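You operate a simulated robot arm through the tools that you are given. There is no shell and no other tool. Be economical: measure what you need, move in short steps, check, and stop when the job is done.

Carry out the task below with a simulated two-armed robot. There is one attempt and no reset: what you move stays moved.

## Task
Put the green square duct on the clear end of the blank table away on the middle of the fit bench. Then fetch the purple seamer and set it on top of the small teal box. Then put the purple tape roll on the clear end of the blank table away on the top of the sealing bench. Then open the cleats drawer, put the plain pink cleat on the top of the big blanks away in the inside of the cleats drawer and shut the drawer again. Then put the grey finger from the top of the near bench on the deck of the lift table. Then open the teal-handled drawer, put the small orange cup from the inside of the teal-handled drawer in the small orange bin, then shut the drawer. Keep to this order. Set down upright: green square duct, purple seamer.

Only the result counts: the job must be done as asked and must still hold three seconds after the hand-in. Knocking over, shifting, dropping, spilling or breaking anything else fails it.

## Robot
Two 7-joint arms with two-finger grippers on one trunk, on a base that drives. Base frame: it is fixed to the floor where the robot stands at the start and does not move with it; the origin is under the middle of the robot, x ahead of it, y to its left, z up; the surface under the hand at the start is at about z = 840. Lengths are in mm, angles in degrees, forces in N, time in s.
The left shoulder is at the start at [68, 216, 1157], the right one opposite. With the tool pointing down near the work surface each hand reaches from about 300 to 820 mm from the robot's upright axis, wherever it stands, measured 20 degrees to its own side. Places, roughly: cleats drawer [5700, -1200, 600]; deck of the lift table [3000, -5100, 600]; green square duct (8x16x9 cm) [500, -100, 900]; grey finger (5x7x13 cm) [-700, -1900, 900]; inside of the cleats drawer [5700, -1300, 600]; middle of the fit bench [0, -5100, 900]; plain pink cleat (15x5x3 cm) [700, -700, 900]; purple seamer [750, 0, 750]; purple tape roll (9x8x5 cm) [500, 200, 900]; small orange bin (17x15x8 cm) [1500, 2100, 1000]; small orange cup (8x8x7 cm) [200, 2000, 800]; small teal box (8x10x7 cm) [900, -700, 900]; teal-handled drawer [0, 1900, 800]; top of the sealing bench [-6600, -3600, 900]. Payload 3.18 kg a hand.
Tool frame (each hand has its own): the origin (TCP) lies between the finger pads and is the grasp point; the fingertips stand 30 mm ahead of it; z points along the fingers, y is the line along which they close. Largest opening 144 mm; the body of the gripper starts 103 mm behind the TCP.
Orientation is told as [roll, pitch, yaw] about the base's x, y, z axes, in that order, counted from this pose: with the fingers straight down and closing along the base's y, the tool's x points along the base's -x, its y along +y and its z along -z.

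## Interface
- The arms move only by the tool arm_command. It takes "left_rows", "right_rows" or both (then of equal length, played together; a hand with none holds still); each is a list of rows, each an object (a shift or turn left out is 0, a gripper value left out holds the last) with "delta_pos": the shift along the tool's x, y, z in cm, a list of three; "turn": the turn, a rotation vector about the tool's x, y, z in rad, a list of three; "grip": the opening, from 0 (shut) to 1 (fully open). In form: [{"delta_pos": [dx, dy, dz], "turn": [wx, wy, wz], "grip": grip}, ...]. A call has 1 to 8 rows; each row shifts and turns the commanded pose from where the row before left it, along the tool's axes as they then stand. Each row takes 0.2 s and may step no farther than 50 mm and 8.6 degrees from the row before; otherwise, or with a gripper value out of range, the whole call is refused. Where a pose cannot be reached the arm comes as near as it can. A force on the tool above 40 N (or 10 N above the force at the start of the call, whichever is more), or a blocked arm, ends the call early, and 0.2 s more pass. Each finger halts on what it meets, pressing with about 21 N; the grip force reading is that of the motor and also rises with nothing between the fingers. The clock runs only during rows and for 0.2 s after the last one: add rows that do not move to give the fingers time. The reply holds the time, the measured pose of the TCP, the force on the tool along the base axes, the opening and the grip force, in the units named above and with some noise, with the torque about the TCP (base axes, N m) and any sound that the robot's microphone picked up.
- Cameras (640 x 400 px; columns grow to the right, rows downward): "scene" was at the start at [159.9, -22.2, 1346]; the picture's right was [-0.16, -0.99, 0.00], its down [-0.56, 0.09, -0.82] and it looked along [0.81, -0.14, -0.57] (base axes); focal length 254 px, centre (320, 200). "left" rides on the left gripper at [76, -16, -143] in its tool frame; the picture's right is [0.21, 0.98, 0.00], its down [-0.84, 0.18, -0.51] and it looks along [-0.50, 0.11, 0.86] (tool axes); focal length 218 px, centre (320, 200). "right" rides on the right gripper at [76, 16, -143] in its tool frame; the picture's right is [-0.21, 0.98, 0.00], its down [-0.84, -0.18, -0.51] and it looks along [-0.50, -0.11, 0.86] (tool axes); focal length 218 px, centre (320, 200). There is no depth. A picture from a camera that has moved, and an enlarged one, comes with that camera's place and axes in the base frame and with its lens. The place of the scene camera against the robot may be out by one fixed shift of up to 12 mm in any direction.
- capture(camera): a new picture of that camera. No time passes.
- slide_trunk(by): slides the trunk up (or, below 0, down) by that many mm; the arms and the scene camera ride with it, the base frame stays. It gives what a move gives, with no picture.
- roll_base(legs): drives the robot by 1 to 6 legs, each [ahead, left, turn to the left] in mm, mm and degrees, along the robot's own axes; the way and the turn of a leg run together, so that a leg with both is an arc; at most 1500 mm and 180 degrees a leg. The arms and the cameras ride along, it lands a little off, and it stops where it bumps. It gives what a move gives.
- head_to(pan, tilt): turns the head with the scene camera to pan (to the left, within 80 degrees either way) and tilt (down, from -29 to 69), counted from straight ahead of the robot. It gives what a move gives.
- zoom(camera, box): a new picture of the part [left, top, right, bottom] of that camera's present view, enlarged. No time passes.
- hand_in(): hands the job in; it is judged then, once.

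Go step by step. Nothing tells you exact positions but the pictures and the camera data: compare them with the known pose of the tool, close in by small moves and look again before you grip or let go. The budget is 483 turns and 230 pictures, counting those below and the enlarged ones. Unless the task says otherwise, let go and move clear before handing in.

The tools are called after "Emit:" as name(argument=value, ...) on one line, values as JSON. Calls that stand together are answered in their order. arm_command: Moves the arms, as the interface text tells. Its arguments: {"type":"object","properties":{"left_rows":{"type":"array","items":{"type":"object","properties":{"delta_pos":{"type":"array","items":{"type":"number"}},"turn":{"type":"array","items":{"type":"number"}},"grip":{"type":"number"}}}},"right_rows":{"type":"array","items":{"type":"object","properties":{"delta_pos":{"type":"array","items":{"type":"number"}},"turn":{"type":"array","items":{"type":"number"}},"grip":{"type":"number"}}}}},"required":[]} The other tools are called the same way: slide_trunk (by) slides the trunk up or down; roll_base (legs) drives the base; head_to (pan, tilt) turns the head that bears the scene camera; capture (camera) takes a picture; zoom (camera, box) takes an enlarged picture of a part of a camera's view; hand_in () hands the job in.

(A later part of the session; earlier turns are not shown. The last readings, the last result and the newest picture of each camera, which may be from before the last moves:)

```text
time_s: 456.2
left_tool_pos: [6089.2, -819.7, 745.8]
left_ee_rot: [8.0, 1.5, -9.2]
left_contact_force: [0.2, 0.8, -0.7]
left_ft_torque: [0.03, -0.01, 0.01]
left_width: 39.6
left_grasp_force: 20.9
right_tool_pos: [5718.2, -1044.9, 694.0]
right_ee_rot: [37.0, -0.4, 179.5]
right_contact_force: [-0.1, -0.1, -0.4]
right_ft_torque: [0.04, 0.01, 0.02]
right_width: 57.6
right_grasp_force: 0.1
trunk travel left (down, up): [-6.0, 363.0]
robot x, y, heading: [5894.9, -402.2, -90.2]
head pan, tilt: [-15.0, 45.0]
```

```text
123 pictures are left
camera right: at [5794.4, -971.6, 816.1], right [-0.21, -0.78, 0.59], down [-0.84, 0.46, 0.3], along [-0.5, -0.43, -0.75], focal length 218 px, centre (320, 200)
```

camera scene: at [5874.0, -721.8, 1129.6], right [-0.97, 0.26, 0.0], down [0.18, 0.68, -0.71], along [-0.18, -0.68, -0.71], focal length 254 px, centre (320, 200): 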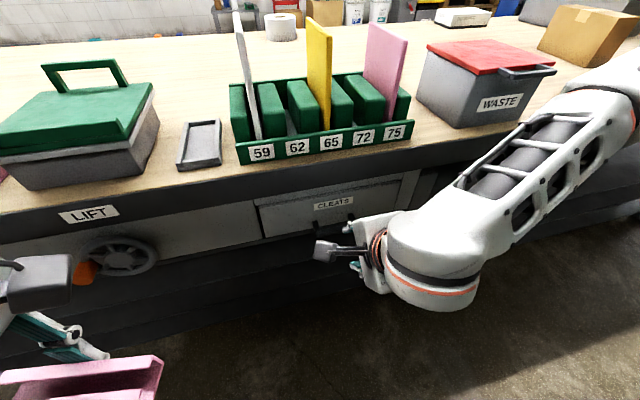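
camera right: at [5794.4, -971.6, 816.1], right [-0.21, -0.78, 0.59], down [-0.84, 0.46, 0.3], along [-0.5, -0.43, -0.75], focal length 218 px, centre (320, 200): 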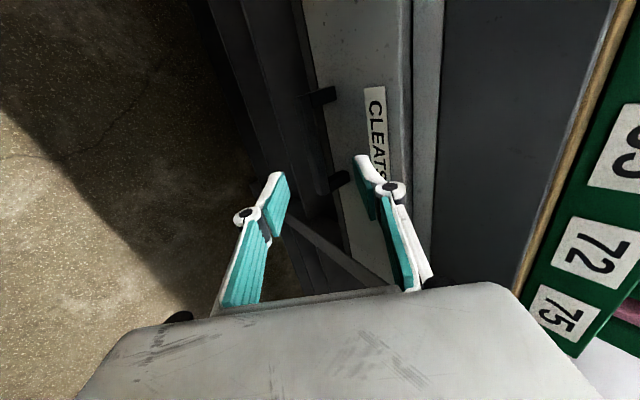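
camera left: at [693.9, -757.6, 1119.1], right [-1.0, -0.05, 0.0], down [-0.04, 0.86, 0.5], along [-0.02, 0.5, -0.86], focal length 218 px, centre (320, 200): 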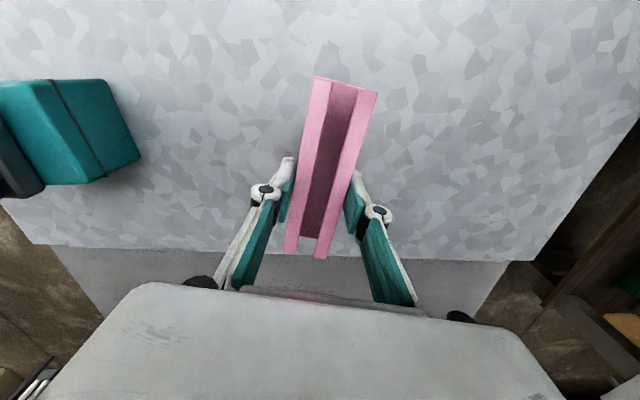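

Emit:
arm_command(right_rows=[{"delta_pos": [0.4, -0.4, 3], "grip": 0.3}, {"delta_pos": [0, -0.3, 2.5]}, {}])

Emit:
capture(camera="right")

```text
time_s: 457.0
left_tool_pos: [6089.8, -818.5, 746.2]
left_ee_rot: [8.0, 1.5, -9.1]
left_contact_force: [-0.2, -0.7, -0.9]
left_ft_torque: [0.03, 0.03, -0.01]
left_width: 39.6
left_grasp_force: 20.0
right_tool_pos: [5720.4, -1071.8, 645.1]
right_ee_rot: [37.1, -0.3, 179.3]
right_contact_force: [-0.4, -0.3, 0.1]
right_ft_torque: [0.0, -0.02, 0.0]
right_width: 43.3
right_grasp_force: 0.1
trunk travel left (down, up): [-6.0, 363.0]
robot x, y, heading: [5887.8, -403.0, -90.1]
head pan, tilt: [-15.0, 45.0]
```

```text
122 pictures are left
camera right: at [5797.9, -999.0, 767.9], right [-0.21, -0.78, 0.59], down [-0.84, 0.46, 0.3], along [-0.5, -0.43, -0.75], focal length 218 px, centre (320, 200)
```

right: 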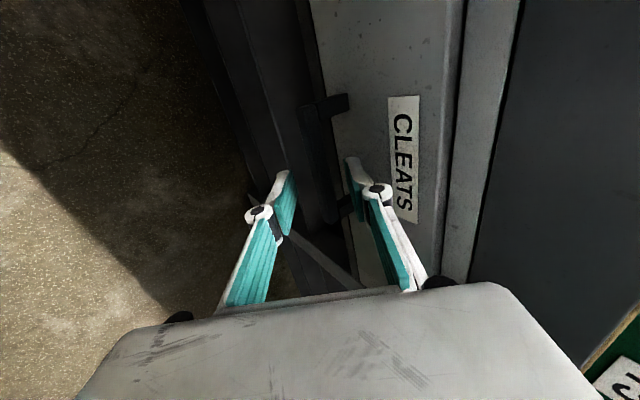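

The bar runs right between the fingertips. Advance 33 mm and close.

Emit:
arm_command(right_rows=[{"delta_pos": [0, 0, 1.7]}, {"delta_pos": [0, 0, 1.6]}, {}])

Emit:
capture(camera="right")

```text
time_s: 457.8
left_tool_pos: [6089.6, -819.1, 746.8]
left_ee_rot: [7.8, 1.5, -9.1]
left_contact_force: [0.4, 1.0, -0.5]
left_ft_torque: [0.02, 0.0, -0.01]
left_width: 39.8
left_grasp_force: 21.2
right_tool_pos: [5719.9, -1091.0, 619.2]
right_ee_rot: [37.1, -0.3, 179.4]
right_contact_force: [0.6, 0.2, 0.8]
right_ft_torque: [-0.02, 0.0, 0.03]
right_width: 43.1
right_grasp_force: 0.1
trunk travel left (down, up): [-6.0, 363.0]
robot x, y, heading: [5890.1, -397.0, -90.2]
head pan, tilt: [-15.0, 45.0]
```

```text
121 pictures are left
camera right: at [5797.3, -1018.7, 741.6], right [-0.21, -0.78, 0.59], down [-0.84, 0.46, 0.3], along [-0.5, -0.43, -0.75], focal length 218 px, centre (320, 200)
```

right: 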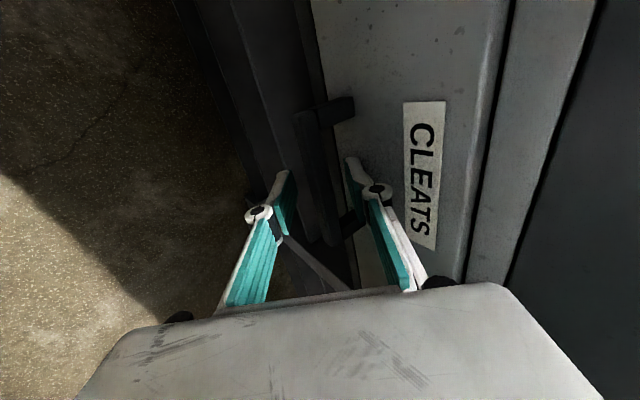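

Emit:
arm_command(right_rows=[{"delta_pos": [0, 0, 0.5], "grip": 0.0}, {"grip": 0.0}, {"grip": 0.0}, {"grip": 0.0}])

Emit:
zoom(camera="right", box=[220, 60, 460, 300])

```text
time_s: 458.8
left_tool_pos: [6089.3, -817.4, 747.9]
left_ee_rot: [7.6, 1.5, -9.2]
left_contact_force: [-0.1, 1.1, -1.0]
left_ft_torque: [0.01, 0.01, 0.01]
left_width: 39.5
left_grasp_force: 21.1
right_tool_pos: [5720.2, -1092.0, 618.9]
right_ee_rot: [37.3, -0.3, 179.4]
right_contact_force: [-9.1, 23.6, 26.3]
right_ft_torque: [0.22, 0.57, 1.03]
right_width: 18.0
right_grasp_force: 45.2
trunk travel left (down, up): [-6.0, 363.0]
robot x, y, heading: [5894.2, -403.4, -90.1]
head pan, tilt: [-15.0, 45.0]
```

```text
1.67 times, centred on (340, 180) of right
camera zoom: at [5797.4, -1019.3, 740.5], right [-0.21, -0.78, 0.59], down [-0.84, 0.46, 0.3], along [-0.5, -0.43, -0.75], focal length 364 px, centre (287, 233)
```

zoom: 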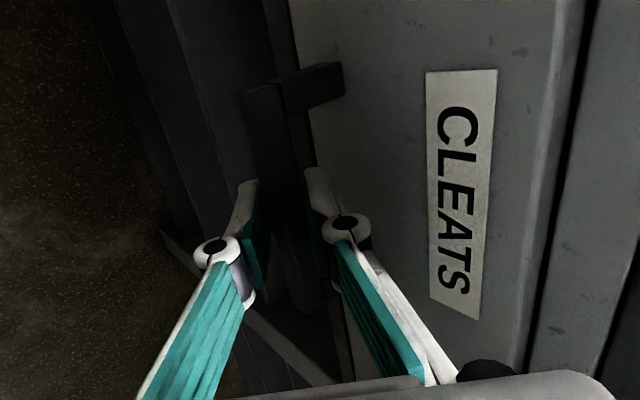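

Gripping the bar (18 mm). Pull the drawer toward me gently.

Emit:
arm_command(right_rows=[{"delta_pos": [0, -0.8, -0.6]}, {"delta_pos": [0, -1.6, -1.2]}, {"delta_pos": [0, -1.6, -1.2]}, {"delta_pos": [0, -1.6, -1.2]}])

Emit:
capture(camera="right")

```text
time_s: 459.8
left_tool_pos: [6090.4, -818.5, 744.9]
left_ee_rot: [8.1, 1.6, -9.1]
left_contact_force: [0.5, 0.7, -0.2]
left_ft_torque: [0.04, -0.02, 0.01]
left_width: 39.7
left_grasp_force: 21.0
right_tool_pos: [5721.6, -1026.3, 618.5]
right_ee_rot: [36.1, -0.2, 179.8]
right_contact_force: [13.2, -1.3, -10.0]
right_ft_torque: [0.2, 0.32, -0.44]
right_width: 18.2
right_grasp_force: 44.7
right hand out of reach, approached as far as the arm can: row 4
trunk travel left (down, up): [-6.0, 363.0]
robot x, y, heading: [5893.2, -398.3, -90.1]
head pan, tilt: [-15.0, 45.0]
```

```text
119 pictures are left
camera right: at [5796.7, -955.6, 742.1], right [-0.21, -0.79, 0.58], down [-0.84, 0.45, 0.31], along [-0.5, -0.42, -0.76], focal length 218 px, centre (320, 200)
```

right: 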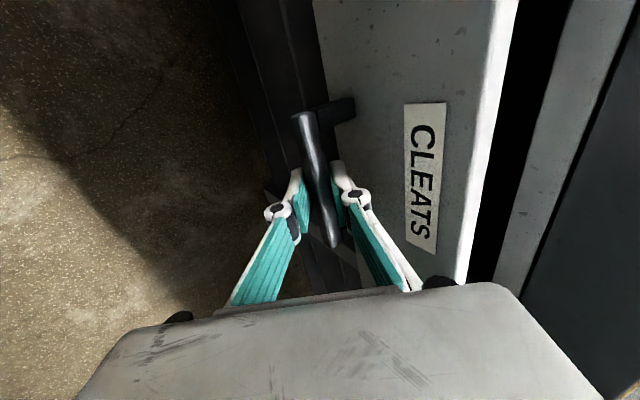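

The drawer is opening. The arm can't fold further, so I pull with the base, reversing 170 mm.

Emit:
roll_base(legs=[[-90, 0, 0], [-80, 0, 0]])

Emit:
capture(camera="right")

Emit:
capture(camera="scene")

```text
time_s: 460.8
left_tool_pos: [6091.2, -760.2, 746.6]
left_ee_rot: [7.9, 1.4, -9.2]
left_contact_force: [1.1, 0.5, 0.0]
left_ft_torque: [0.0, -0.02, 0.02]
left_width: 39.5
left_grasp_force: 21.0
right_tool_pos: [5719.8, -966.5, 618.4]
right_ee_rot: [35.9, -0.2, 179.9]
right_contact_force: [4.2, 0.1, -11.2]
right_ft_torque: [0.18, -0.68, -0.25]
right_width: 18.1
right_grasp_force: 44.9
trunk travel left (down, up): [-6.0, 363.0]
robot x, y, heading: [5891.4, -341.3, -90.4]
head pan, tilt: [-15.0, 45.0]
stopped in leg 1: the force on the tool passed its limit at 42 N (the readings are from after the stop); the commanded pose is now the measured one
```

```text
118 pictures are left
camera right: at [5796.4, -895.6, 742.6], right [-0.21, -0.79, 0.57], down [-0.84, 0.45, 0.31], along [-0.5, -0.42, -0.76], focal length 218 px, centre (320, 200)
```

right: 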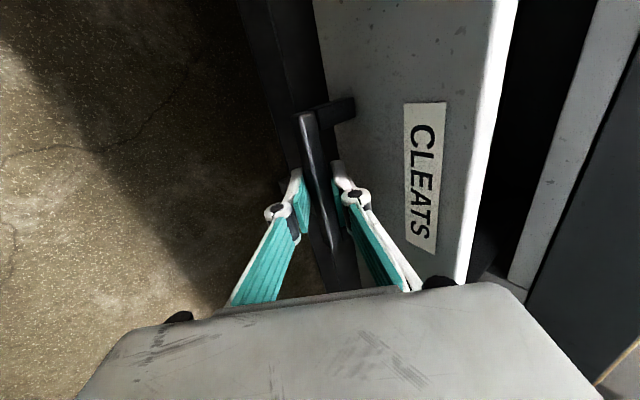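

```text
117 pictures are left
camera scene: at [5875.1, -714.1, 1051.6], right [-0.97, 0.26, 0.0], down [0.18, 0.68, -0.71], along [-0.18, -0.68, -0.71], focal length 254 px, centre (320, 200)
```

scene: 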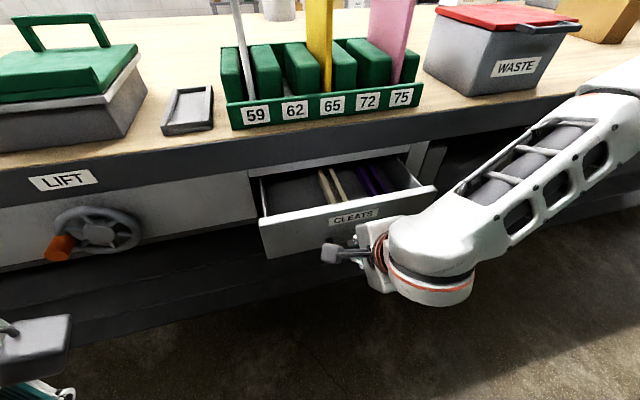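

Open by ~125 mm with items visible inside. Continue pulling in a smaller step.

Emit:
roll_base(legs=[[-40, 0, 0]])

Emit:
roll_base(legs=[[-40, 0, 0]])

Emit:
capture(camera="scene")

```text
time_s: 461.7
left_tool_pos: [6091.0, -719.2, 745.2]
left_ee_rot: [8.0, 1.5, -9.3]
left_contact_force: [-0.6, -0.8, -0.6]
left_ft_torque: [-0.02, -0.01, 0.04]
left_width: 39.6
left_grasp_force: 20.8
right_tool_pos: [5720.3, -925.9, 619.0]
right_ee_rot: [36.0, -0.2, 180.0]
right_contact_force: [6.6, 3.1, -14.8]
right_ft_torque: [0.22, -0.59, -0.78]
right_width: 18.1
right_grasp_force: 44.9
trunk travel left (down, up): [-6.0, 363.0]
robot x, y, heading: [5893.9, -303.9, -90.0]
head pan, tilt: [-15.0, 45.0]
```

```text
time_s: 462.6
left_tool_pos: [6091.3, -680.4, 745.6]
left_ee_rot: [8.0, 1.5, -9.2]
left_contact_force: [0.3, 0.8, -0.3]
left_ft_torque: [-0.03, -0.02, 0.0]
left_width: 39.9
left_grasp_force: 20.5
right_tool_pos: [5720.9, -886.5, 617.5]
right_ee_rot: [36.1, -0.3, 179.9]
right_contact_force: [4.6, 2.2, -10.2]
right_ft_torque: [0.22, -0.49, -0.67]
right_width: 17.9
right_grasp_force: 44.5
trunk travel left (down, up): [-6.0, 363.0]
robot x, y, heading: [5887.2, -266.0, -90.2]
head pan, tilt: [-15.0, 45.0]
```

```text
116 pictures are left
camera scene: at [5875.1, -634.3, 1051.3], right [-0.97, 0.26, 0.0], down [0.18, 0.68, -0.71], along [-0.18, -0.68, -0.71], focal length 254 px, centre (320, 200)
```

scene: 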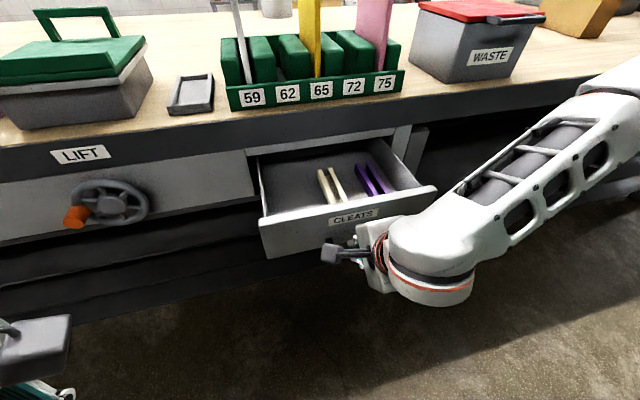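

Open ~205 mm. One more 40 mm pull, then release the handle and back the right hand off.

Emit:
roll_base(legs=[[-40, 0, 0]])

Emit:
arm_command(right_rows=[{"grip": 0.3}, {"grip": 0.35}, {"grip": 0.35}, {"delta_pos": [0, 0, -3]}, {"delta_pos": [0, 0, -3]}, {"delta_pos": [0, 0, -3]}])

Emit:
capture(camera="right")

```text
time_s: 463.5
left_tool_pos: [6090.8, -639.2, 745.8]
left_ee_rot: [7.8, 1.5, -9.2]
left_contact_force: [-0.3, 0.0, -1.4]
left_ft_torque: [0.01, -0.01, -0.01]
left_width: 39.6
left_grasp_force: 20.9
right_tool_pos: [5720.3, -846.4, 618.8]
right_ee_rot: [35.9, -0.2, 180.0]
right_contact_force: [1.7, 2.1, -4.9]
right_ft_torque: [0.11, -0.11, -0.27]
right_width: 18.0
right_grasp_force: 44.9
trunk travel left (down, up): [-6.0, 363.0]
robot x, y, heading: [5893.1, -221.4, -90.1]
head pan, tilt: [-15.0, 45.0]
```

```text
time_s: 464.9
left_tool_pos: [6090.7, -638.8, 746.4]
left_ee_rot: [7.8, 1.6, -9.2]
left_contact_force: [-0.4, 0.3, -0.5]
left_ft_torque: [-0.03, -0.02, -0.05]
left_width: 39.6
left_grasp_force: 20.6
right_tool_pos: [5731.2, -815.9, 689.7]
right_ee_rot: [36.0, -0.2, 179.8]
right_contact_force: [-0.2, 0.2, -0.2]
right_ft_torque: [0.04, 0.0, 0.01]
right_width: 50.3
right_grasp_force: 0.0
right hand out of reach, approached as far as the arm can: row 5, 6
trunk travel left (down, up): [-6.0, 363.0]
robot x, y, heading: [5892.1, -222.8, -89.7]
head pan, tilt: [-15.0, 45.0]
```

```text
115 pictures are left
camera right: at [5807.3, -745.3, 814.0], right [-0.21, -0.79, 0.57], down [-0.84, 0.45, 0.31], along [-0.5, -0.42, -0.76], focal length 218 px, centre (320, 200)
```

right: 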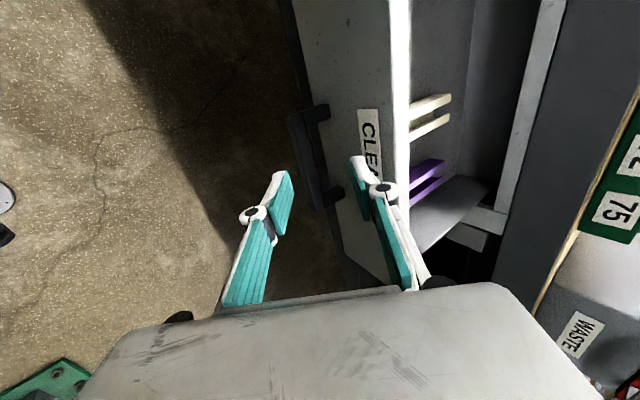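

Drawer is open ~245 mm and released. Raise the trunk, rotate the left hand so the cleat points along y.

Emit:
slide_trunk(by=220)

Emit:
arm_command(left_rows=[{"turn": [0, 0, 0.145]}, {"turn": [0, 0, 0.145]}, {"turn": [0, 0, 0.145]}, {"turn": [0, 0, 0.145]}, {"turn": [0, 0, 0.145]}, {"turn": [0, 0, 0.145]}, {"turn": [0, 0, 0.145]}, {"turn": [0, 0, 0.145]}])

Emit:
arm_command(left_rows=[{"turn": [0, 0, 0.125]}, {"turn": [0, 0, 0.125]}])

```text
time_s: 467.2
left_tool_pos: [6090.8, -639.4, 964.9]
left_ee_rot: [8.0, 1.6, -9.3]
left_contact_force: [-0.5, 0.3, -1.0]
left_ft_torque: [0.03, -0.02, -0.03]
left_width: 39.6
left_grasp_force: 21.2
right_tool_pos: [5729.9, -814.5, 908.7]
right_ee_rot: [36.0, -0.1, 179.9]
right_contact_force: [0.0, 0.3, -0.4]
right_ft_torque: [0.02, -0.02, 0.03]
right_width: 50.2
right_grasp_force: 0.1
trunk travel left (down, up): [-226.0, 143.0]
robot x, y, heading: [5890.4, -220.5, -90.1]
head pan, tilt: [-15.0, 45.0]
```

```text
time_s: 469.0
left_tool_pos: [6090.8, -639.7, 965.9]
left_ee_rot: [1.9, 7.9, -75.8]
left_contact_force: [0.4, 0.8, -1.3]
left_ft_torque: [-0.01, 0.01, -0.03]
left_width: 39.7
left_grasp_force: 21.0
right_tool_pos: [5729.8, -816.0, 911.3]
right_ee_rot: [36.0, -0.2, 179.9]
right_contact_force: [-0.5, 0.2, -0.2]
right_ft_torque: [0.0, 0.02, 0.01]
right_width: 50.4
right_grasp_force: 0.1
trunk travel left (down, up): [-226.0, 143.0]
robot x, y, heading: [5891.7, -222.4, -90.0]
head pan, tilt: [-15.0, 45.0]
```

```text
time_s: 469.6
left_tool_pos: [6090.5, -639.7, 964.9]
left_ee_rot: [-0.2, 8.0, -90.2]
left_contact_force: [-0.5, -0.8, -0.5]
left_ft_torque: [0.01, 0.0, 0.0]
left_width: 39.6
left_grasp_force: 21.0
right_tool_pos: [5729.2, -815.3, 910.0]
right_ee_rot: [36.0, -0.2, 179.9]
right_contact_force: [0.5, -0.1, 0.2]
right_ft_torque: [0.0, -0.02, 0.01]
right_width: 50.4
right_grasp_force: 0.1
trunk travel left (down, up): [-226.0, 143.0]
robot x, y, heading: [5891.9, -220.8, -90.2]
head pan, tilt: [-15.0, 45.0]
```

Now strafe right 278 and forward 200 so the left hand lies over the drawer's free left part; straighten the hand.

Emit:
roll_base(legs=[[0, -278, 0], [190, 0, 0]])

Emit:
arm_command(left_rows=[{"delta_pos": [-3, 0, 0], "turn": [0, -0.14, 0]}, {"delta_pos": [-4, 0, 0]}, {"delta_pos": [-4, 0, 0]}])

Emit:
head_to(pan=10, tilt=55)

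Emit:
capture(camera="scene")

Emit:
capture(camera="left")

```text
time_s: 473.9
left_tool_pos: [5805.8, -831.6, 965.9]
left_ee_rot: [-0.2, 8.0, -90.2]
left_contact_force: [0.1, -0.5, -1.0]
left_ft_torque: [0.02, -0.03, 0.03]
left_width: 39.6
left_grasp_force: 21.3
right_tool_pos: [5447.2, -1007.3, 909.0]
right_ee_rot: [36.0, -0.2, 179.8]
right_contact_force: [0.0, 0.6, -0.4]
right_ft_torque: [0.03, -0.02, -0.01]
right_width: 50.4
right_grasp_force: 0.1
trunk travel left (down, up): [-226.0, 143.0]
robot x, y, heading: [5607.4, -411.9, -90.1]
head pan, tilt: [-15.0, 45.0]
```

```text
time_s: 474.6
left_tool_pos: [5806.5, -940.6, 961.8]
left_ee_rot: [-0.1, 0.0, -90.2]
left_contact_force: [0.5, 0.6, -1.0]
left_ft_torque: [-0.02, 0.01, -0.02]
left_width: 39.6
left_grasp_force: 20.6
right_tool_pos: [5445.2, -1007.1, 909.9]
right_ee_rot: [36.0, -0.3, 179.8]
right_contact_force: [-1.0, 0.6, 0.5]
right_ft_torque: [0.01, 0.0, 0.03]
right_width: 50.3
right_grasp_force: 0.0
trunk travel left (down, up): [-226.0, 143.0]
robot x, y, heading: [5606.7, -411.7, -90.3]
head pan, tilt: [-15.0, 45.0]
```

```text
time_s: 475.5
left_tool_pos: [5805.8, -939.9, 962.8]
left_ee_rot: [-0.2, 0.0, -90.1]
left_contact_force: [0.2, 0.4, -0.2]
left_ft_torque: [0.03, 0.03, 0.01]
left_width: 39.5
left_grasp_force: 21.3
right_tool_pos: [5445.9, -1006.6, 909.8]
right_ee_rot: [36.0, -0.2, 179.8]
right_contact_force: [0.0, -0.6, 0.5]
right_ft_torque: [-0.01, 0.01, 0.02]
right_width: 50.3
right_grasp_force: 0.1
trunk travel left (down, up): [-226.0, 143.0]
robot x, y, heading: [5607.5, -409.2, -90.3]
head pan, tilt: [10.0, 55.0]
```

```text
114 pictures are left
camera scene: at [5625.1, -567.1, 1304.4], right [-0.99, -0.17, 0.0], down [-0.14, 0.81, -0.57], along [0.1, -0.57, -0.82], focal length 254 px, centre (320, 200)
```

scene: 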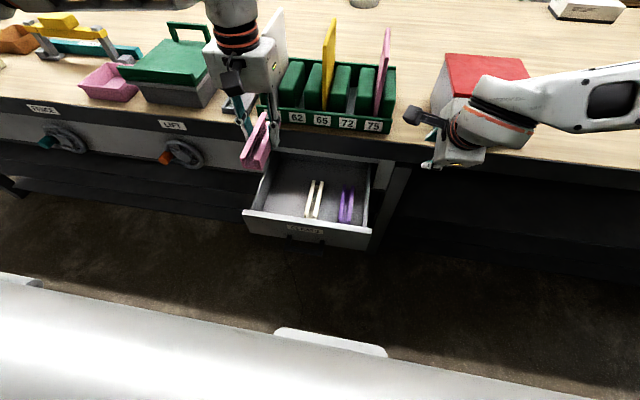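

```text
113 pictures are left
camera left: at [5791.4, -863.1, 1104.5], right [0.98, 0.21, 0.0], down [0.18, -0.84, 0.51], along [0.1, -0.5, -0.86], focal length 218 px, centre (320, 200)
```

left: 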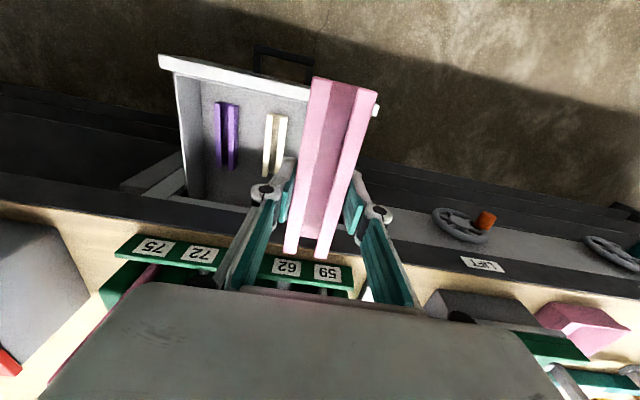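

The free strip right of the cream cleats is centred near x≈5797. Position to (5797,-1015) and lower.

Emit:
arm_command(left_rows=[{"delta_pos": [-4, -0.5, 0]}, {"delta_pos": [-3.5, -0.4, 0]}])

Emit:
slide_trunk(by=-190)

Emit:
capture(camera="left")

Emit:
capture(camera="scene")

```text
time_s: 476.1
left_tool_pos: [5797.0, -1015.6, 960.8]
left_ee_rot: [-0.3, -0.1, -90.1]
left_contact_force: [-0.7, 0.1, -0.6]
left_ft_torque: [0.01, -0.02, -0.04]
left_width: 39.5
left_grasp_force: 21.4
right_tool_pos: [5445.2, -1005.7, 909.5]
right_ee_rot: [36.0, -0.1, 179.8]
right_contact_force: [-0.9, 0.0, -1.1]
right_ft_torque: [0.01, 0.0, -0.01]
right_width: 50.2
right_grasp_force: 0.1
trunk travel left (down, up): [-226.0, 143.0]
robot x, y, heading: [5604.1, -410.9, -90.3]
head pan, tilt: [10.0, 55.0]
```

```text
time_s: 478.2
left_tool_pos: [5796.6, -1013.8, 772.0]
left_ee_rot: [-0.2, -0.1, -90.2]
left_contact_force: [-0.4, 0.6, -0.8]
left_ft_torque: [-0.03, 0.01, 0.0]
left_width: 39.6
left_grasp_force: 20.7
right_tool_pos: [5446.7, -1006.9, 720.4]
right_ee_rot: [36.1, -0.1, 179.8]
right_contact_force: [-0.1, 0.3, -0.2]
right_ft_torque: [0.0, -0.02, -0.01]
right_width: 50.2
right_grasp_force: 0.0
trunk travel left (down, up): [-36.0, 333.0]
robot x, y, heading: [5606.2, -412.7, -89.9]
head pan, tilt: [10.0, 55.0]
```

```text
112 pictures are left
camera left: at [5781.7, -937.5, 916.3], right [0.98, 0.21, 0.0], down [0.18, -0.84, 0.51], along [0.1, -0.5, -0.86], focal length 218 px, centre (320, 200)
```

left: 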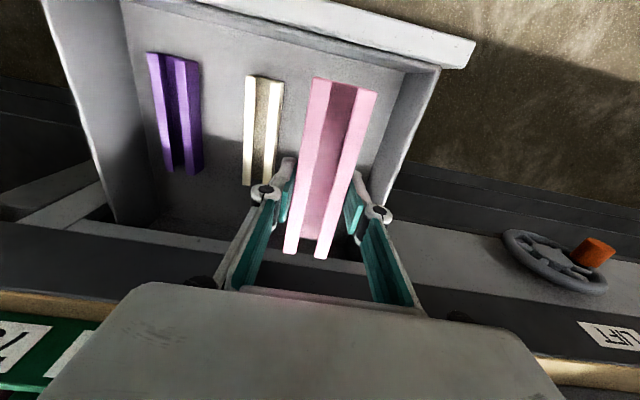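

```text
111 pictures are left
camera scene: at [5624.7, -753.3, 1076.6], right [-0.99, -0.17, 0.0], down [-0.14, 0.81, -0.57], along [0.1, -0.57, -0.82], focal length 254 px, centre (320, 200)
```

scene: 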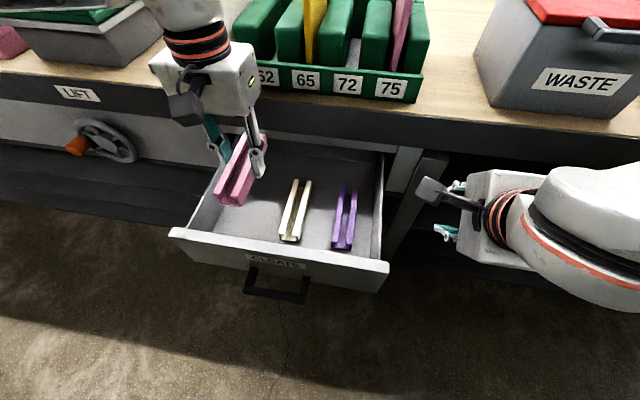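

Drawer floor ≈598, so touch-down TCP ≈630. Lower trunk 30 and arm 100 mm, then feel.

Emit:
slide_trunk(by=-30)

Emit:
arm_command(left_rows=[{"delta_pos": [0, 0.3, 3]}, {"delta_pos": [0, 0.2, 3]}, {"delta_pos": [0, 0, 2.5]}])

Emit:
capture(camera="left")

```text
time_s: 479.0
left_tool_pos: [5796.8, -1016.0, 742.9]
left_ee_rot: [-0.2, -0.2, -90.2]
left_contact_force: [-0.3, 0.8, -0.1]
left_ft_torque: [-0.03, -0.02, 0.01]
left_width: 39.7
left_grasp_force: 21.3
right_tool_pos: [5446.3, -1006.2, 692.2]
right_ee_rot: [36.1, -0.3, 179.9]
right_contact_force: [-0.3, 0.2, 0.8]
right_ft_torque: [0.01, -0.01, -0.04]
right_width: 50.2
right_grasp_force: 0.0
trunk travel left (down, up): [-6.0, 363.0]
robot x, y, heading: [5608.7, -413.7, -90.2]
head pan, tilt: [10.0, 55.0]
```

```text
time_s: 479.8
left_tool_pos: [5801.7, -1015.1, 656.5]
left_ee_rot: [-0.3, 0.1, -90.1]
left_contact_force: [0.1, 0.0, -0.9]
left_ft_torque: [0.01, 0.01, 0.0]
left_width: 39.9
left_grasp_force: 21.0
right_tool_pos: [5445.5, -1007.3, 689.4]
right_ee_rot: [35.9, -0.2, 179.9]
right_contact_force: [0.0, 0.4, 0.3]
right_ft_torque: [0.01, -0.01, 0.03]
right_width: 50.6
right_grasp_force: 0.1
trunk travel left (down, up): [-6.0, 363.0]
robot x, y, heading: [5607.0, -411.5, -90.2]
head pan, tilt: [10.0, 55.0]
```

```text
110 pictures are left
camera left: at [5785.7, -939.0, 799.2], right [0.98, 0.21, 0.0], down [0.18, -0.84, 0.51], along [0.1, -0.5, -0.86], focal length 218 px, centre (320, 200)
```

left: 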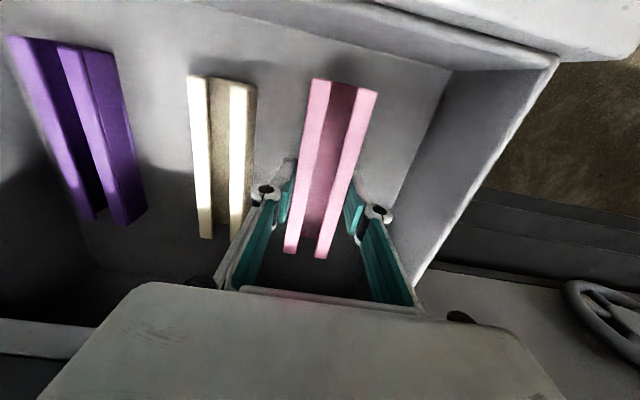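

Fits well. Lower in small steps until contact.

Emit:
arm_command(left_rows=[{"delta_pos": [0, 0, 1.2]}, {"delta_pos": [0, 0, 0.6]}, {"delta_pos": [0, 0, 0.4]}, {}])

```text
time_s: 480.8
left_tool_pos: [5800.8, -1015.0, 637.4]
left_ee_rot: [-0.1, -0.1, -90.1]
left_contact_force: [0.8, 0.6, 12.3]
left_ft_torque: [0.41, -0.07, -0.02]
left_width: 39.7
left_grasp_force: 21.1
right_tool_pos: [5445.9, -1005.7, 690.5]
right_ee_rot: [36.1, -0.2, 179.8]
right_contact_force: [0.3, -0.1, -0.1]
right_ft_torque: [0.02, -0.01, -0.02]
right_width: 50.3
right_grasp_force: 0.0
trunk travel left (down, up): [-6.0, 363.0]
robot x, y, heading: [5606.1, -412.8, -90.0]
head pan, tilt: [10.0, 55.0]
```

Emit:
arm_command(left_rows=[{"grip": 0.36}, {"grip": 0.45}, {"grip": 0.45}, {"delta_pos": [0, 0, -3]}, {"delta_pos": [0, 0, -4]}, {"delta_pos": [0, 0, -4]}])

Emit:
capture(camera="left")

```text
time_s: 482.2
left_tool_pos: [5801.0, -1013.6, 744.9]
left_ee_rot: [-0.1, 0.0, -90.2]
left_contact_force: [-0.2, 0.6, -0.2]
left_ft_torque: [0.01, -0.02, -0.01]
left_width: 64.7
left_grasp_force: 0.0
right_tool_pos: [5446.5, -1006.4, 689.9]
right_ee_rot: [35.9, -0.2, 179.8]
right_contact_force: [-0.4, 0.2, 0.3]
right_ft_torque: [-0.02, -0.02, 0.03]
right_width: 50.4
right_grasp_force: 0.1
trunk travel left (down, up): [-6.0, 363.0]
robot x, y, heading: [5606.0, -409.0, -90.1]
head pan, tilt: [10.0, 55.0]
```

```text
109 pictures are left
camera left: at [5786.0, -937.5, 888.3], right [0.98, 0.21, 0.0], down [0.18, -0.84, 0.51], along [0.1, -0.5, -0.86], focal length 218 px, centre (320, 200)
```

left: 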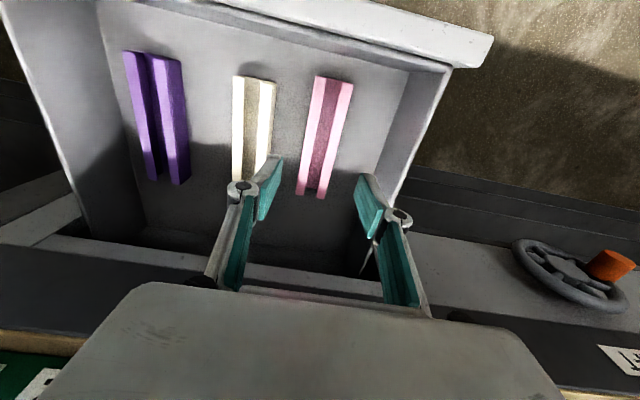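

The pink cleat lies in the drawer. Raise clear, back off, and prepare the closed left fist (tilted forward) to push the front panel beside the handle.

Emit:
slide_trunk(by=130)

Emit:
roll_base(legs=[[-200, 0, 0]])

Emit:
arm_command(left_rows=[{"turn": [0, -0.14, 0], "grip": 0}, {"turn": [0, -0.14, 0], "grip": 0}, {"turn": [0, -0.14, 0], "grip": 0}, {"turn": [0, -0.14, 0], "grip": 0}])

```text
time_s: 483.8
left_tool_pos: [5803.5, -1014.7, 872.7]
left_ee_rot: [-0.2, 0.1, -90.2]
left_contact_force: [0.4, -0.5, -0.6]
left_ft_torque: [0.01, 0.03, 0.03]
left_width: 64.9
left_grasp_force: 0.1
right_tool_pos: [5446.5, -1007.8, 818.2]
right_ee_rot: [35.7, -0.2, 179.9]
right_contact_force: [-1.1, 0.7, 0.1]
right_ft_torque: [-0.02, -0.01, -0.02]
right_width: 50.1
right_grasp_force: 0.0
trunk travel left (down, up): [-136.0, 233.0]
robot x, y, heading: [5608.1, -416.4, -90.3]
head pan, tilt: [10.0, 55.0]
```

```text
time_s: 485.4
left_tool_pos: [5803.1, -814.8, 875.2]
left_ee_rot: [-0.3, 0.0, -90.1]
left_contact_force: [0.3, -0.3, 0.7]
left_ft_torque: [0.0, 0.0, 0.01]
left_width: 64.9
left_grasp_force: 0.1
right_tool_pos: [5446.3, -807.5, 820.2]
right_ee_rot: [35.9, -0.2, 179.7]
right_contact_force: [-0.5, 0.1, 0.2]
right_ft_torque: [0.0, 0.02, -0.04]
right_width: 50.3
right_grasp_force: 0.0
trunk travel left (down, up): [-136.0, 233.0]
robot x, y, heading: [5605.2, -212.5, -90.2]
head pan, tilt: [10.0, 55.0]
```

```text
time_s: 486.4
left_tool_pos: [5801.8, -814.3, 875.3]
left_ee_rot: [-0.3, -32.3, -90.0]
left_contact_force: [0.9, 0.4, 0.8]
left_ft_torque: [0.03, -0.02, -0.01]
left_width: 0.0
left_grasp_force: 21.6
right_tool_pos: [5447.4, -806.4, 818.5]
right_ee_rot: [35.9, -0.3, 179.8]
right_contact_force: [-0.7, -0.4, 0.3]
right_ft_torque: [0.0, -0.02, 0.02]
right_width: 50.5
right_grasp_force: 0.1
trunk travel left (down, up): [-136.0, 233.0]
robot x, y, heading: [5611.2, -218.3, -90.1]
head pan, tilt: [10.0, 55.0]
```

Emit:
slide_trunk(by=-132)

Emit:
arm_command(left_rows=[{"delta_pos": [1.6, 0, 2.6]}, {"delta_pos": [1.6, 0, 2.5]}])

Emit:
head_to(pan=10, tilt=50)

Emit:
capture(camera="left")

Emit:
capture(camera="scene")

```text
time_s: 487.9
left_tool_pos: [5803.6, -815.2, 743.8]
left_ee_rot: [-0.3, -32.1, -90.0]
left_contact_force: [-0.6, 0.4, 0.6]
left_ft_torque: [0.01, 0.05, -0.01]
left_width: 0.0
left_grasp_force: 21.2
right_tool_pos: [5447.8, -807.6, 689.6]
right_ee_rot: [36.0, -0.1, 179.8]
right_contact_force: [0.5, -0.1, 0.0]
right_ft_torque: [-0.04, 0.02, 0.01]
right_width: 50.4
right_grasp_force: 0.1
trunk travel left (down, up): [-4.0, 365.0]
robot x, y, heading: [5608.1, -216.5, -89.9]
head pan, tilt: [10.0, 55.0]
```

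```text
time_s: 488.6
left_tool_pos: [5801.4, -814.7, 681.7]
left_ee_rot: [-0.3, -32.1, -90.0]
left_contact_force: [0.1, 0.4, -0.2]
left_ft_torque: [-0.01, 0.03, 0.02]
left_width: 0.3
left_grasp_force: 20.4
right_tool_pos: [5447.6, -808.2, 688.1]
right_ee_rot: [35.8, -0.2, 179.9]
right_contact_force: [-0.8, 0.8, -0.7]
right_ft_torque: [-0.02, 0.03, -0.02]
right_width: 50.4
right_grasp_force: 0.1
trunk travel left (down, up): [-4.0, 365.0]
robot x, y, heading: [5608.8, -215.8, -90.1]
head pan, tilt: [10.0, 55.0]
```

```text
time_s: 489.2
left_tool_pos: [5802.7, -813.5, 682.5]
left_ee_rot: [-0.3, -32.1, -90.0]
left_contact_force: [0.5, 0.8, 0.2]
left_ft_torque: [0.01, -0.01, 0.01]
left_width: 0.0
left_grasp_force: 20.7
right_tool_pos: [5447.1, -807.7, 688.4]
right_ee_rot: [35.7, -0.2, 179.8]
right_contact_force: [-0.1, 0.0, -0.3]
right_ft_torque: [0.02, 0.02, 0.01]
right_width: 50.5
right_grasp_force: 0.0
trunk travel left (down, up): [-4.0, 365.0]
robot x, y, heading: [5608.4, -210.9, -89.9]
head pan, tilt: [10.0, 50.0]
```

```text
108 pictures are left
camera left: at [5786.9, -673.7, 763.2], right [0.98, 0.17, -0.11], down [0.18, -0.45, 0.88], along [0.1, -0.88, -0.47], focal length 218 px, centre (320, 200)
```

left: 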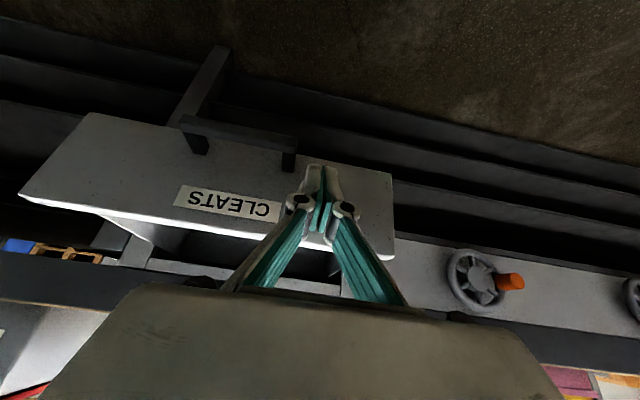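

```text
107 pictures are left
camera scene: at [5626.1, -583.3, 1042.3], right [-0.98, -0.17, 0.0], down [-0.13, 0.75, -0.64], along [0.11, -0.63, -0.77], focal length 254 px, centre (320, 200)
```

scene: 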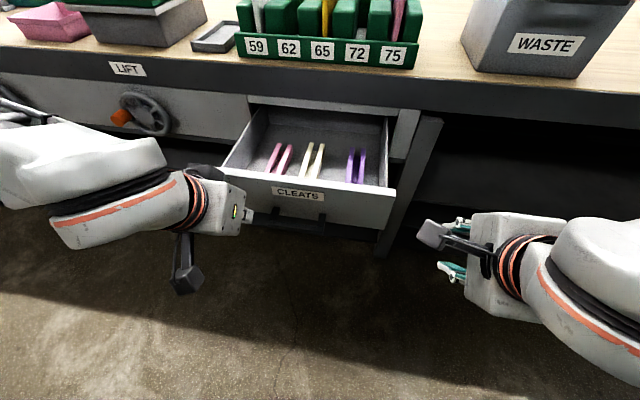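

The fist faces the panel. Push by driving forward slowly.

Emit:
roll_base(legs=[[110, 0, 0]])

Emit:
roll_base(legs=[[100, 0, 0]])

Emit:
capture(camera="scene")

```text
time_s: 490.4
left_tool_pos: [5803.7, -923.5, 681.7]
left_ee_rot: [-0.3, -32.0, -89.9]
left_contact_force: [-0.2, -0.1, 0.2]
left_ft_torque: [-0.02, 0.02, 0.02]
left_width: 0.0
left_grasp_force: 30.8
right_tool_pos: [5447.2, -916.6, 688.0]
right_ee_rot: [35.8, -0.1, 179.8]
right_contact_force: [-0.6, -0.6, -0.6]
right_ft_torque: [0.04, 0.01, -0.01]
right_width: 50.3
right_grasp_force: 0.1
trunk travel left (down, up): [-4.0, 365.0]
robot x, y, heading: [5606.6, -323.8, -90.0]
head pan, tilt: [10.0, 50.0]
```

```text
time_s: 491.6
left_tool_pos: [5804.0, -1022.6, 682.9]
left_ee_rot: [-0.3, -32.0, -89.9]
left_contact_force: [0.0, -0.1, 0.5]
left_ft_torque: [0.01, -0.02, 0.0]
left_width: 0.0
left_grasp_force: 30.7
right_tool_pos: [5447.6, -1016.7, 687.0]
right_ee_rot: [35.9, -0.2, 179.8]
right_contact_force: [0.9, -0.4, 0.4]
right_ft_torque: [0.0, 0.01, -0.01]
right_width: 50.2
right_grasp_force: 0.0
trunk travel left (down, up): [-4.0, 365.0]
robot x, y, heading: [5609.5, -419.3, -89.9]
head pan, tilt: [10.0, 50.0]
```

```text
106 pictures are left
camera scene: at [5626.0, -792.1, 1042.0], right [-0.98, -0.17, 0.0], down [-0.13, 0.75, -0.64], along [0.11, -0.63, -0.77], focal length 254 px, centre (320, 200)
```

scene: 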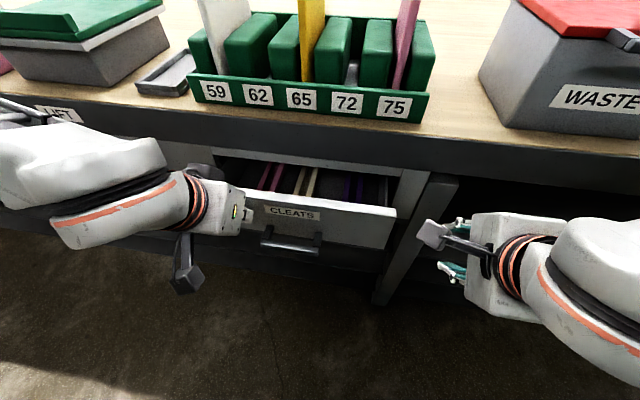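

Almost shut. Finish the push with the left arm only, so the right hand doesn't approach the table.

Emit:
arm_command(left_rows=[{"delta_pos": [-2.55, 0, 1.6]}, {"delta_pos": [-2.55, 0, 1.6]}, {"delta_pos": [-1.7, 0, 1.05]}])

Emit:
capture(camera="scene")

```text
time_s: 492.4
left_tool_pos: [5802.2, -1103.3, 682.7]
left_ee_rot: [-0.2, -32.1, -90.0]
left_contact_force: [0.9, 0.6, -0.5]
left_ft_torque: [0.04, -0.03, 0.01]
left_width: 0.0
left_grasp_force: 30.2
right_tool_pos: [5446.8, -1015.4, 687.2]
right_ee_rot: [35.8, -0.2, 179.8]
right_contact_force: [-0.3, 0.8, 0.3]
right_ft_torque: [0.02, 0.03, -0.01]
right_width: 50.4
right_grasp_force: 0.1
trunk travel left (down, up): [-4.0, 365.0]
robot x, y, heading: [5606.8, -419.4, -90.0]
head pan, tilt: [10.0, 50.0]
```

```text
105 pictures are left
camera scene: at [5626.1, -791.6, 1042.3], right [-0.98, -0.17, 0.0], down [-0.13, 0.75, -0.64], along [0.11, -0.63, -0.77], focal length 254 px, centre (320, 200)
```

scene: 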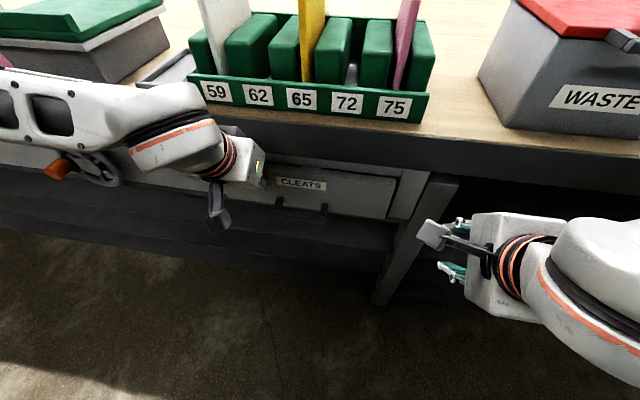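

Emit:
arm_command(left_rows=[{"delta_pos": [-0.85, 0, 0.53]}, {"delta_pos": [-0.6, 0, 0.37]}, {"delta_pos": [-0.5, 0, 0.3]}, {}])

Emit:
capture(camera="left")

```text
time_s: 493.0
left_tool_pos: [5801.3, -1113.4, 680.6]
left_ee_rot: [-0.2, -31.1, -90.2]
left_contact_force: [-0.9, 10.3, 4.0]
left_ft_torque: [0.04, 0.03, -0.03]
left_width: 5.9
left_grasp_force: 30.6
right_tool_pos: [5448.0, -1014.9, 687.1]
right_ee_rot: [36.0, -0.2, 180.0]
right_contact_force: [-0.1, 0.8, 0.1]
right_ft_torque: [0.02, 0.05, 0.01]
right_width: 50.6
right_grasp_force: 0.1
trunk travel left (down, up): [-4.0, 365.0]
robot x, y, heading: [5607.2, -417.6, -89.9]
head pan, tilt: [10.0, 50.0]
stopped in row 3 (left hand): the force on the tool passed its limit at 46 N (the readings are from after the stop); the commanded pose is now the measured one
```

```text
104 pictures are left
camera left: at [5786.7, -973.9, 762.9], right [0.98, 0.17, -0.11], down [0.18, -0.46, 0.87], along [0.1, -0.87, -0.48], focal length 218 px, centre (320, 200)
```

left: 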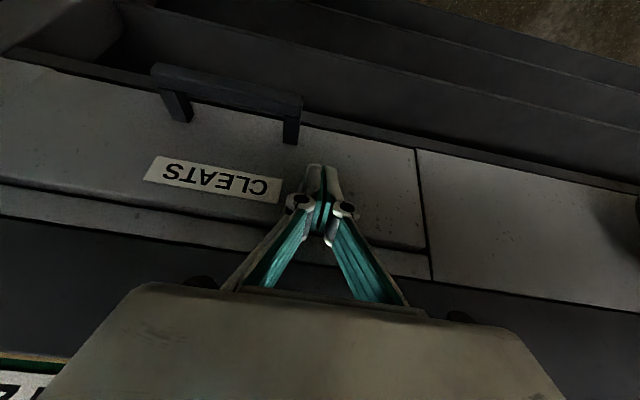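

The drawer is shut flush. Back off, raise the trunk and straighten the left hand.

Emit:
roll_base(legs=[[-190, 0, 0]])

Emit:
slide_trunk(by=355)

Emit:
arm_command(left_rows=[{"turn": [0, 0.14, 0], "delta_pos": [3, 0, 0]}, {"turn": [0, 0.14, 0], "delta_pos": [3, 0, 0]}, {"turn": [0, 0.14, 0], "delta_pos": [3, 0, 0]}, {"turn": [0, 0.13, 0], "delta_pos": [3, 0, 0], "grip": 0.6}])

Emit:
capture(camera="scene")

```text
time_s: 494.6
left_tool_pos: [5801.9, -924.5, 679.8]
left_ee_rot: [-0.2, -31.3, -90.1]
left_contact_force: [0.7, 0.0, 0.4]
left_ft_torque: [-0.01, -0.02, -0.01]
left_width: 0.0
left_grasp_force: 30.2
right_tool_pos: [5446.9, -826.3, 688.4]
right_ee_rot: [35.8, -0.2, 179.9]
right_contact_force: [-1.1, 1.1, -0.3]
right_ft_torque: [-0.03, -0.01, 0.04]
right_width: 50.7
right_grasp_force: 0.1
trunk travel left (down, up): [-4.0, 365.0]
robot x, y, heading: [5608.9, -232.5, -90.1]
head pan, tilt: [10.0, 50.0]
```

```text
time_s: 498.0
left_tool_pos: [5802.0, -926.8, 1033.8]
left_ee_rot: [-0.2, -31.1, -90.1]
left_contact_force: [0.0, 0.5, 0.3]
left_ft_torque: [0.0, 0.02, -0.01]
left_width: 0.0
left_grasp_force: 30.6
right_tool_pos: [5447.7, -826.3, 1092.0]
right_ee_rot: [40.9, -0.1, 179.8]
right_contact_force: [0.1, 0.0, -0.7]
right_ft_torque: [0.03, 0.01, 0.01]
right_width: 50.3
right_grasp_force: 0.1
trunk travel left (down, up): [-359.0, 10.0]
robot x, y, heading: [5604.0, -231.9, -89.8]
head pan, tilt: [10.0, 50.0]
```

```text
time_s: 499.0
left_tool_pos: [5802.6, -812.8, 995.9]
left_ee_rot: [-0.2, 0.5, -90.2]
left_contact_force: [0.0, -0.2, -0.4]
left_ft_torque: [0.02, 0.0, 0.0]
left_width: 86.1
left_grasp_force: 0.0
right_tool_pos: [5447.8, -827.1, 1092.1]
right_ee_rot: [40.9, -0.2, 179.9]
right_contact_force: [-0.1, -0.2, 0.7]
right_ft_torque: [-0.01, -0.01, -0.01]
right_width: 50.4
right_grasp_force: 0.0
trunk travel left (down, up): [-359.0, 10.0]
robot x, y, heading: [5606.1, -235.8, -90.4]
head pan, tilt: [10.0, 50.0]
```

```text
103 pictures are left
camera scene: at [5626.4, -354.7, 1446.1], right [-0.98, -0.17, 0.0], down [-0.13, 0.75, -0.64], along [0.11, -0.63, -0.77], focal length 254 px, centre (320, 200)
```

scene: 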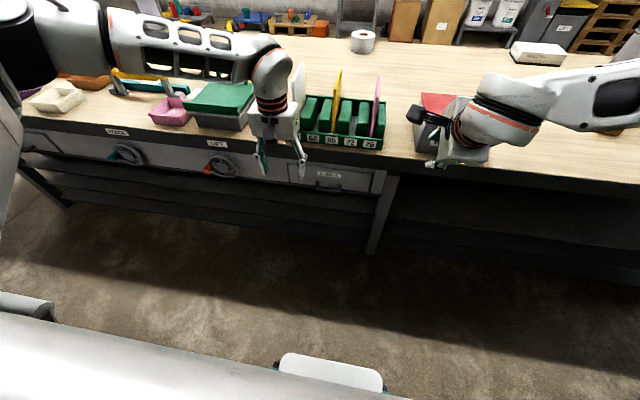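

Shut and clear. Turn left to face east, shift to the aisle centre and reverse out the way I came.

Emit:
roll_base(legs=[[0, 0, 90], [0, -440, 0]])

Emit:
roll_base(legs=[[-1200, 0, 0], [-1200, 0, 0], [-1100, 0, 0]])

```text
time_s: 507.3
left_tool_pos: [6192.1, -471.5, 995.9]
left_ee_rot: [-0.1, 0.3, 0.2]
left_contact_force: [0.1, 0.2, -1.0]
left_ft_torque: [0.01, 0.0, -0.02]
left_width: 86.3
left_grasp_force: 0.1
right_tool_pos: [6208.5, -828.6, 1093.4]
right_ee_rot: [40.9, -0.2, -89.7]
right_contact_force: [0.4, -0.1, 0.4]
right_ft_torque: [0.01, 0.03, -0.01]
right_width: 50.4
right_grasp_force: 0.1
trunk travel left (down, up): [-359.0, 10.0]
robot x, y, heading: [5609.9, -671.6, 0.6]
head pan, tilt: [10.0, 50.0]
```

```text
time_s: 524.4
left_tool_pos: [2678.0, -504.2, 995.3]
left_ee_rot: [-0.1, 0.2, 0.4]
left_contact_force: [0.2, 1.1, 0.7]
left_ft_torque: [0.06, 0.0, -0.02]
left_width: 86.3
left_grasp_force: 0.0
right_tool_pos: [2694.9, -859.2, 1091.9]
right_ee_rot: [40.9, -0.1, -89.5]
right_contact_force: [0.6, -0.1, -0.2]
right_ft_torque: [0.01, -0.03, 0.0]
right_width: 50.5
right_grasp_force: 0.1
trunk travel left (down, up): [-359.0, 10.0]
robot x, y, heading: [2100.3, -697.7, 0.8]
head pan, tilt: [10.0, 50.0]
```

Next: the grey finger on the near bench. Check the floor to the south before strafing.

Emit:
head_to(pan=-75, tilt=20)

Emit:
capture(camera="scene")

```text
time_s: 525.9
left_tool_pos: [2679.0, -502.6, 994.9]
left_ee_rot: [-0.2, 0.3, 0.3]
left_contact_force: [-0.6, -0.8, 0.2]
left_ft_torque: [-0.02, -0.03, 0.03]
left_width: 86.2
left_grasp_force: 0.1
right_tool_pos: [2694.7, -858.8, 1093.4]
right_ee_rot: [40.8, -0.2, -89.6]
right_contact_force: [0.2, -0.6, -0.6]
right_ft_torque: [-0.03, -0.02, 0.02]
right_width: 50.5
right_grasp_force: 0.0
trunk travel left (down, up): [-359.0, 10.0]
robot x, y, heading: [2097.1, -701.7, 0.6]
head pan, tilt: [-75.0, 20.0]
```

```text
102 pictures are left
camera scene: at [2168.7, -801.5, 1491.6], right [-0.96, -0.27, 0.0], down [-0.09, 0.33, -0.94], along [0.25, -0.91, -0.34], focal length 254 px, centre (320, 200)
```

scene: 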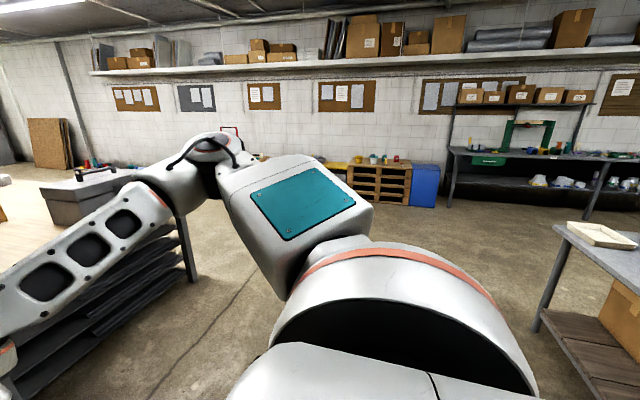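

The floor is clear. Strafe south, reverse west, then turn up the aisle.

Emit:
roll_base(legs=[[0, -1300, 0], [0, -1350, 0]])

Emit:
roll_base(legs=[[-1100, 0, 0], [-1080, 0, 0], [0, 0, 90]])

Emit:
head_to(pan=15, tilt=20)

Emit:
capture(camera="scene")

```text
time_s: 549.3
left_tool_pos: [2715.7, -3156.5, 996.2]
left_ee_rot: [-0.1, 0.3, 1.4]
left_contact_force: [0.4, 0.2, 0.5]
left_ft_torque: [0.0, -0.02, 0.03]
left_width: 86.4
left_grasp_force: 0.1
right_tool_pos: [2738.1, -3512.2, 1093.1]
right_ee_rot: [40.9, -0.3, -88.5]
right_contact_force: [-0.3, -0.5, 0.2]
right_ft_torque: [0.01, 0.02, -0.01]
right_width: 50.3
right_grasp_force: 0.0
trunk travel left (down, up): [-359.0, 10.0]
robot x, y, heading: [2137.2, -3368.5, 1.8]
head pan, tilt: [-75.0, 20.0]
```

```text
time_s: 563.9
left_tool_pos: [-258.3, -2855.1, 995.9]
left_ee_rot: [-0.1, 0.2, 91.2]
left_contact_force: [-0.9, 0.5, 0.7]
left_ft_torque: [0.02, 0.03, 0.02]
left_width: 86.5
left_grasp_force: 0.1
right_tool_pos: [95.6, -2832.6, 1094.3]
right_ee_rot: [40.9, -0.2, 1.3]
right_contact_force: [1.1, 0.0, 0.3]
right_ft_torque: [-0.04, 0.0, -0.03]
right_width: 50.3
right_grasp_force: 0.2
trunk travel left (down, up): [-359.0, 10.0]
robot x, y, heading: [-52.1, -3432.8, 91.2]
head pan, tilt: [-75.0, 20.0]
```

```text
time_s: 565.6
left_tool_pos: [-258.6, -2855.3, 996.3]
left_ee_rot: [-0.3, 0.3, 91.3]
left_contact_force: [0.7, 0.8, -0.3]
left_ft_torque: [0.0, 0.01, 0.02]
left_width: 86.1
left_grasp_force: 0.0
right_tool_pos: [96.2, -2833.6, 1091.8]
right_ee_rot: [40.9, -0.2, 1.3]
right_contact_force: [0.2, 0.3, 0.2]
right_ft_torque: [0.02, 0.01, -0.03]
right_width: 50.2
right_grasp_force: 0.1
trunk travel left (down, up): [-359.0, 10.0]
robot x, y, heading: [-48.1, -3428.1, 91.6]
head pan, tilt: [15.0, 20.0]
```

```text
101 pictures are left
camera scene: at [-70.2, -3310.8, 1491.7], right [0.96, 0.28, 0.0], down [0.1, -0.33, -0.94], along [-0.27, 0.9, -0.34], focal length 254 px, centre (320, 200)
```

scene: 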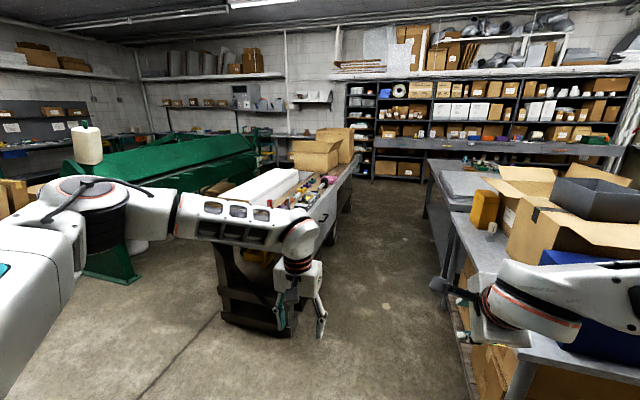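

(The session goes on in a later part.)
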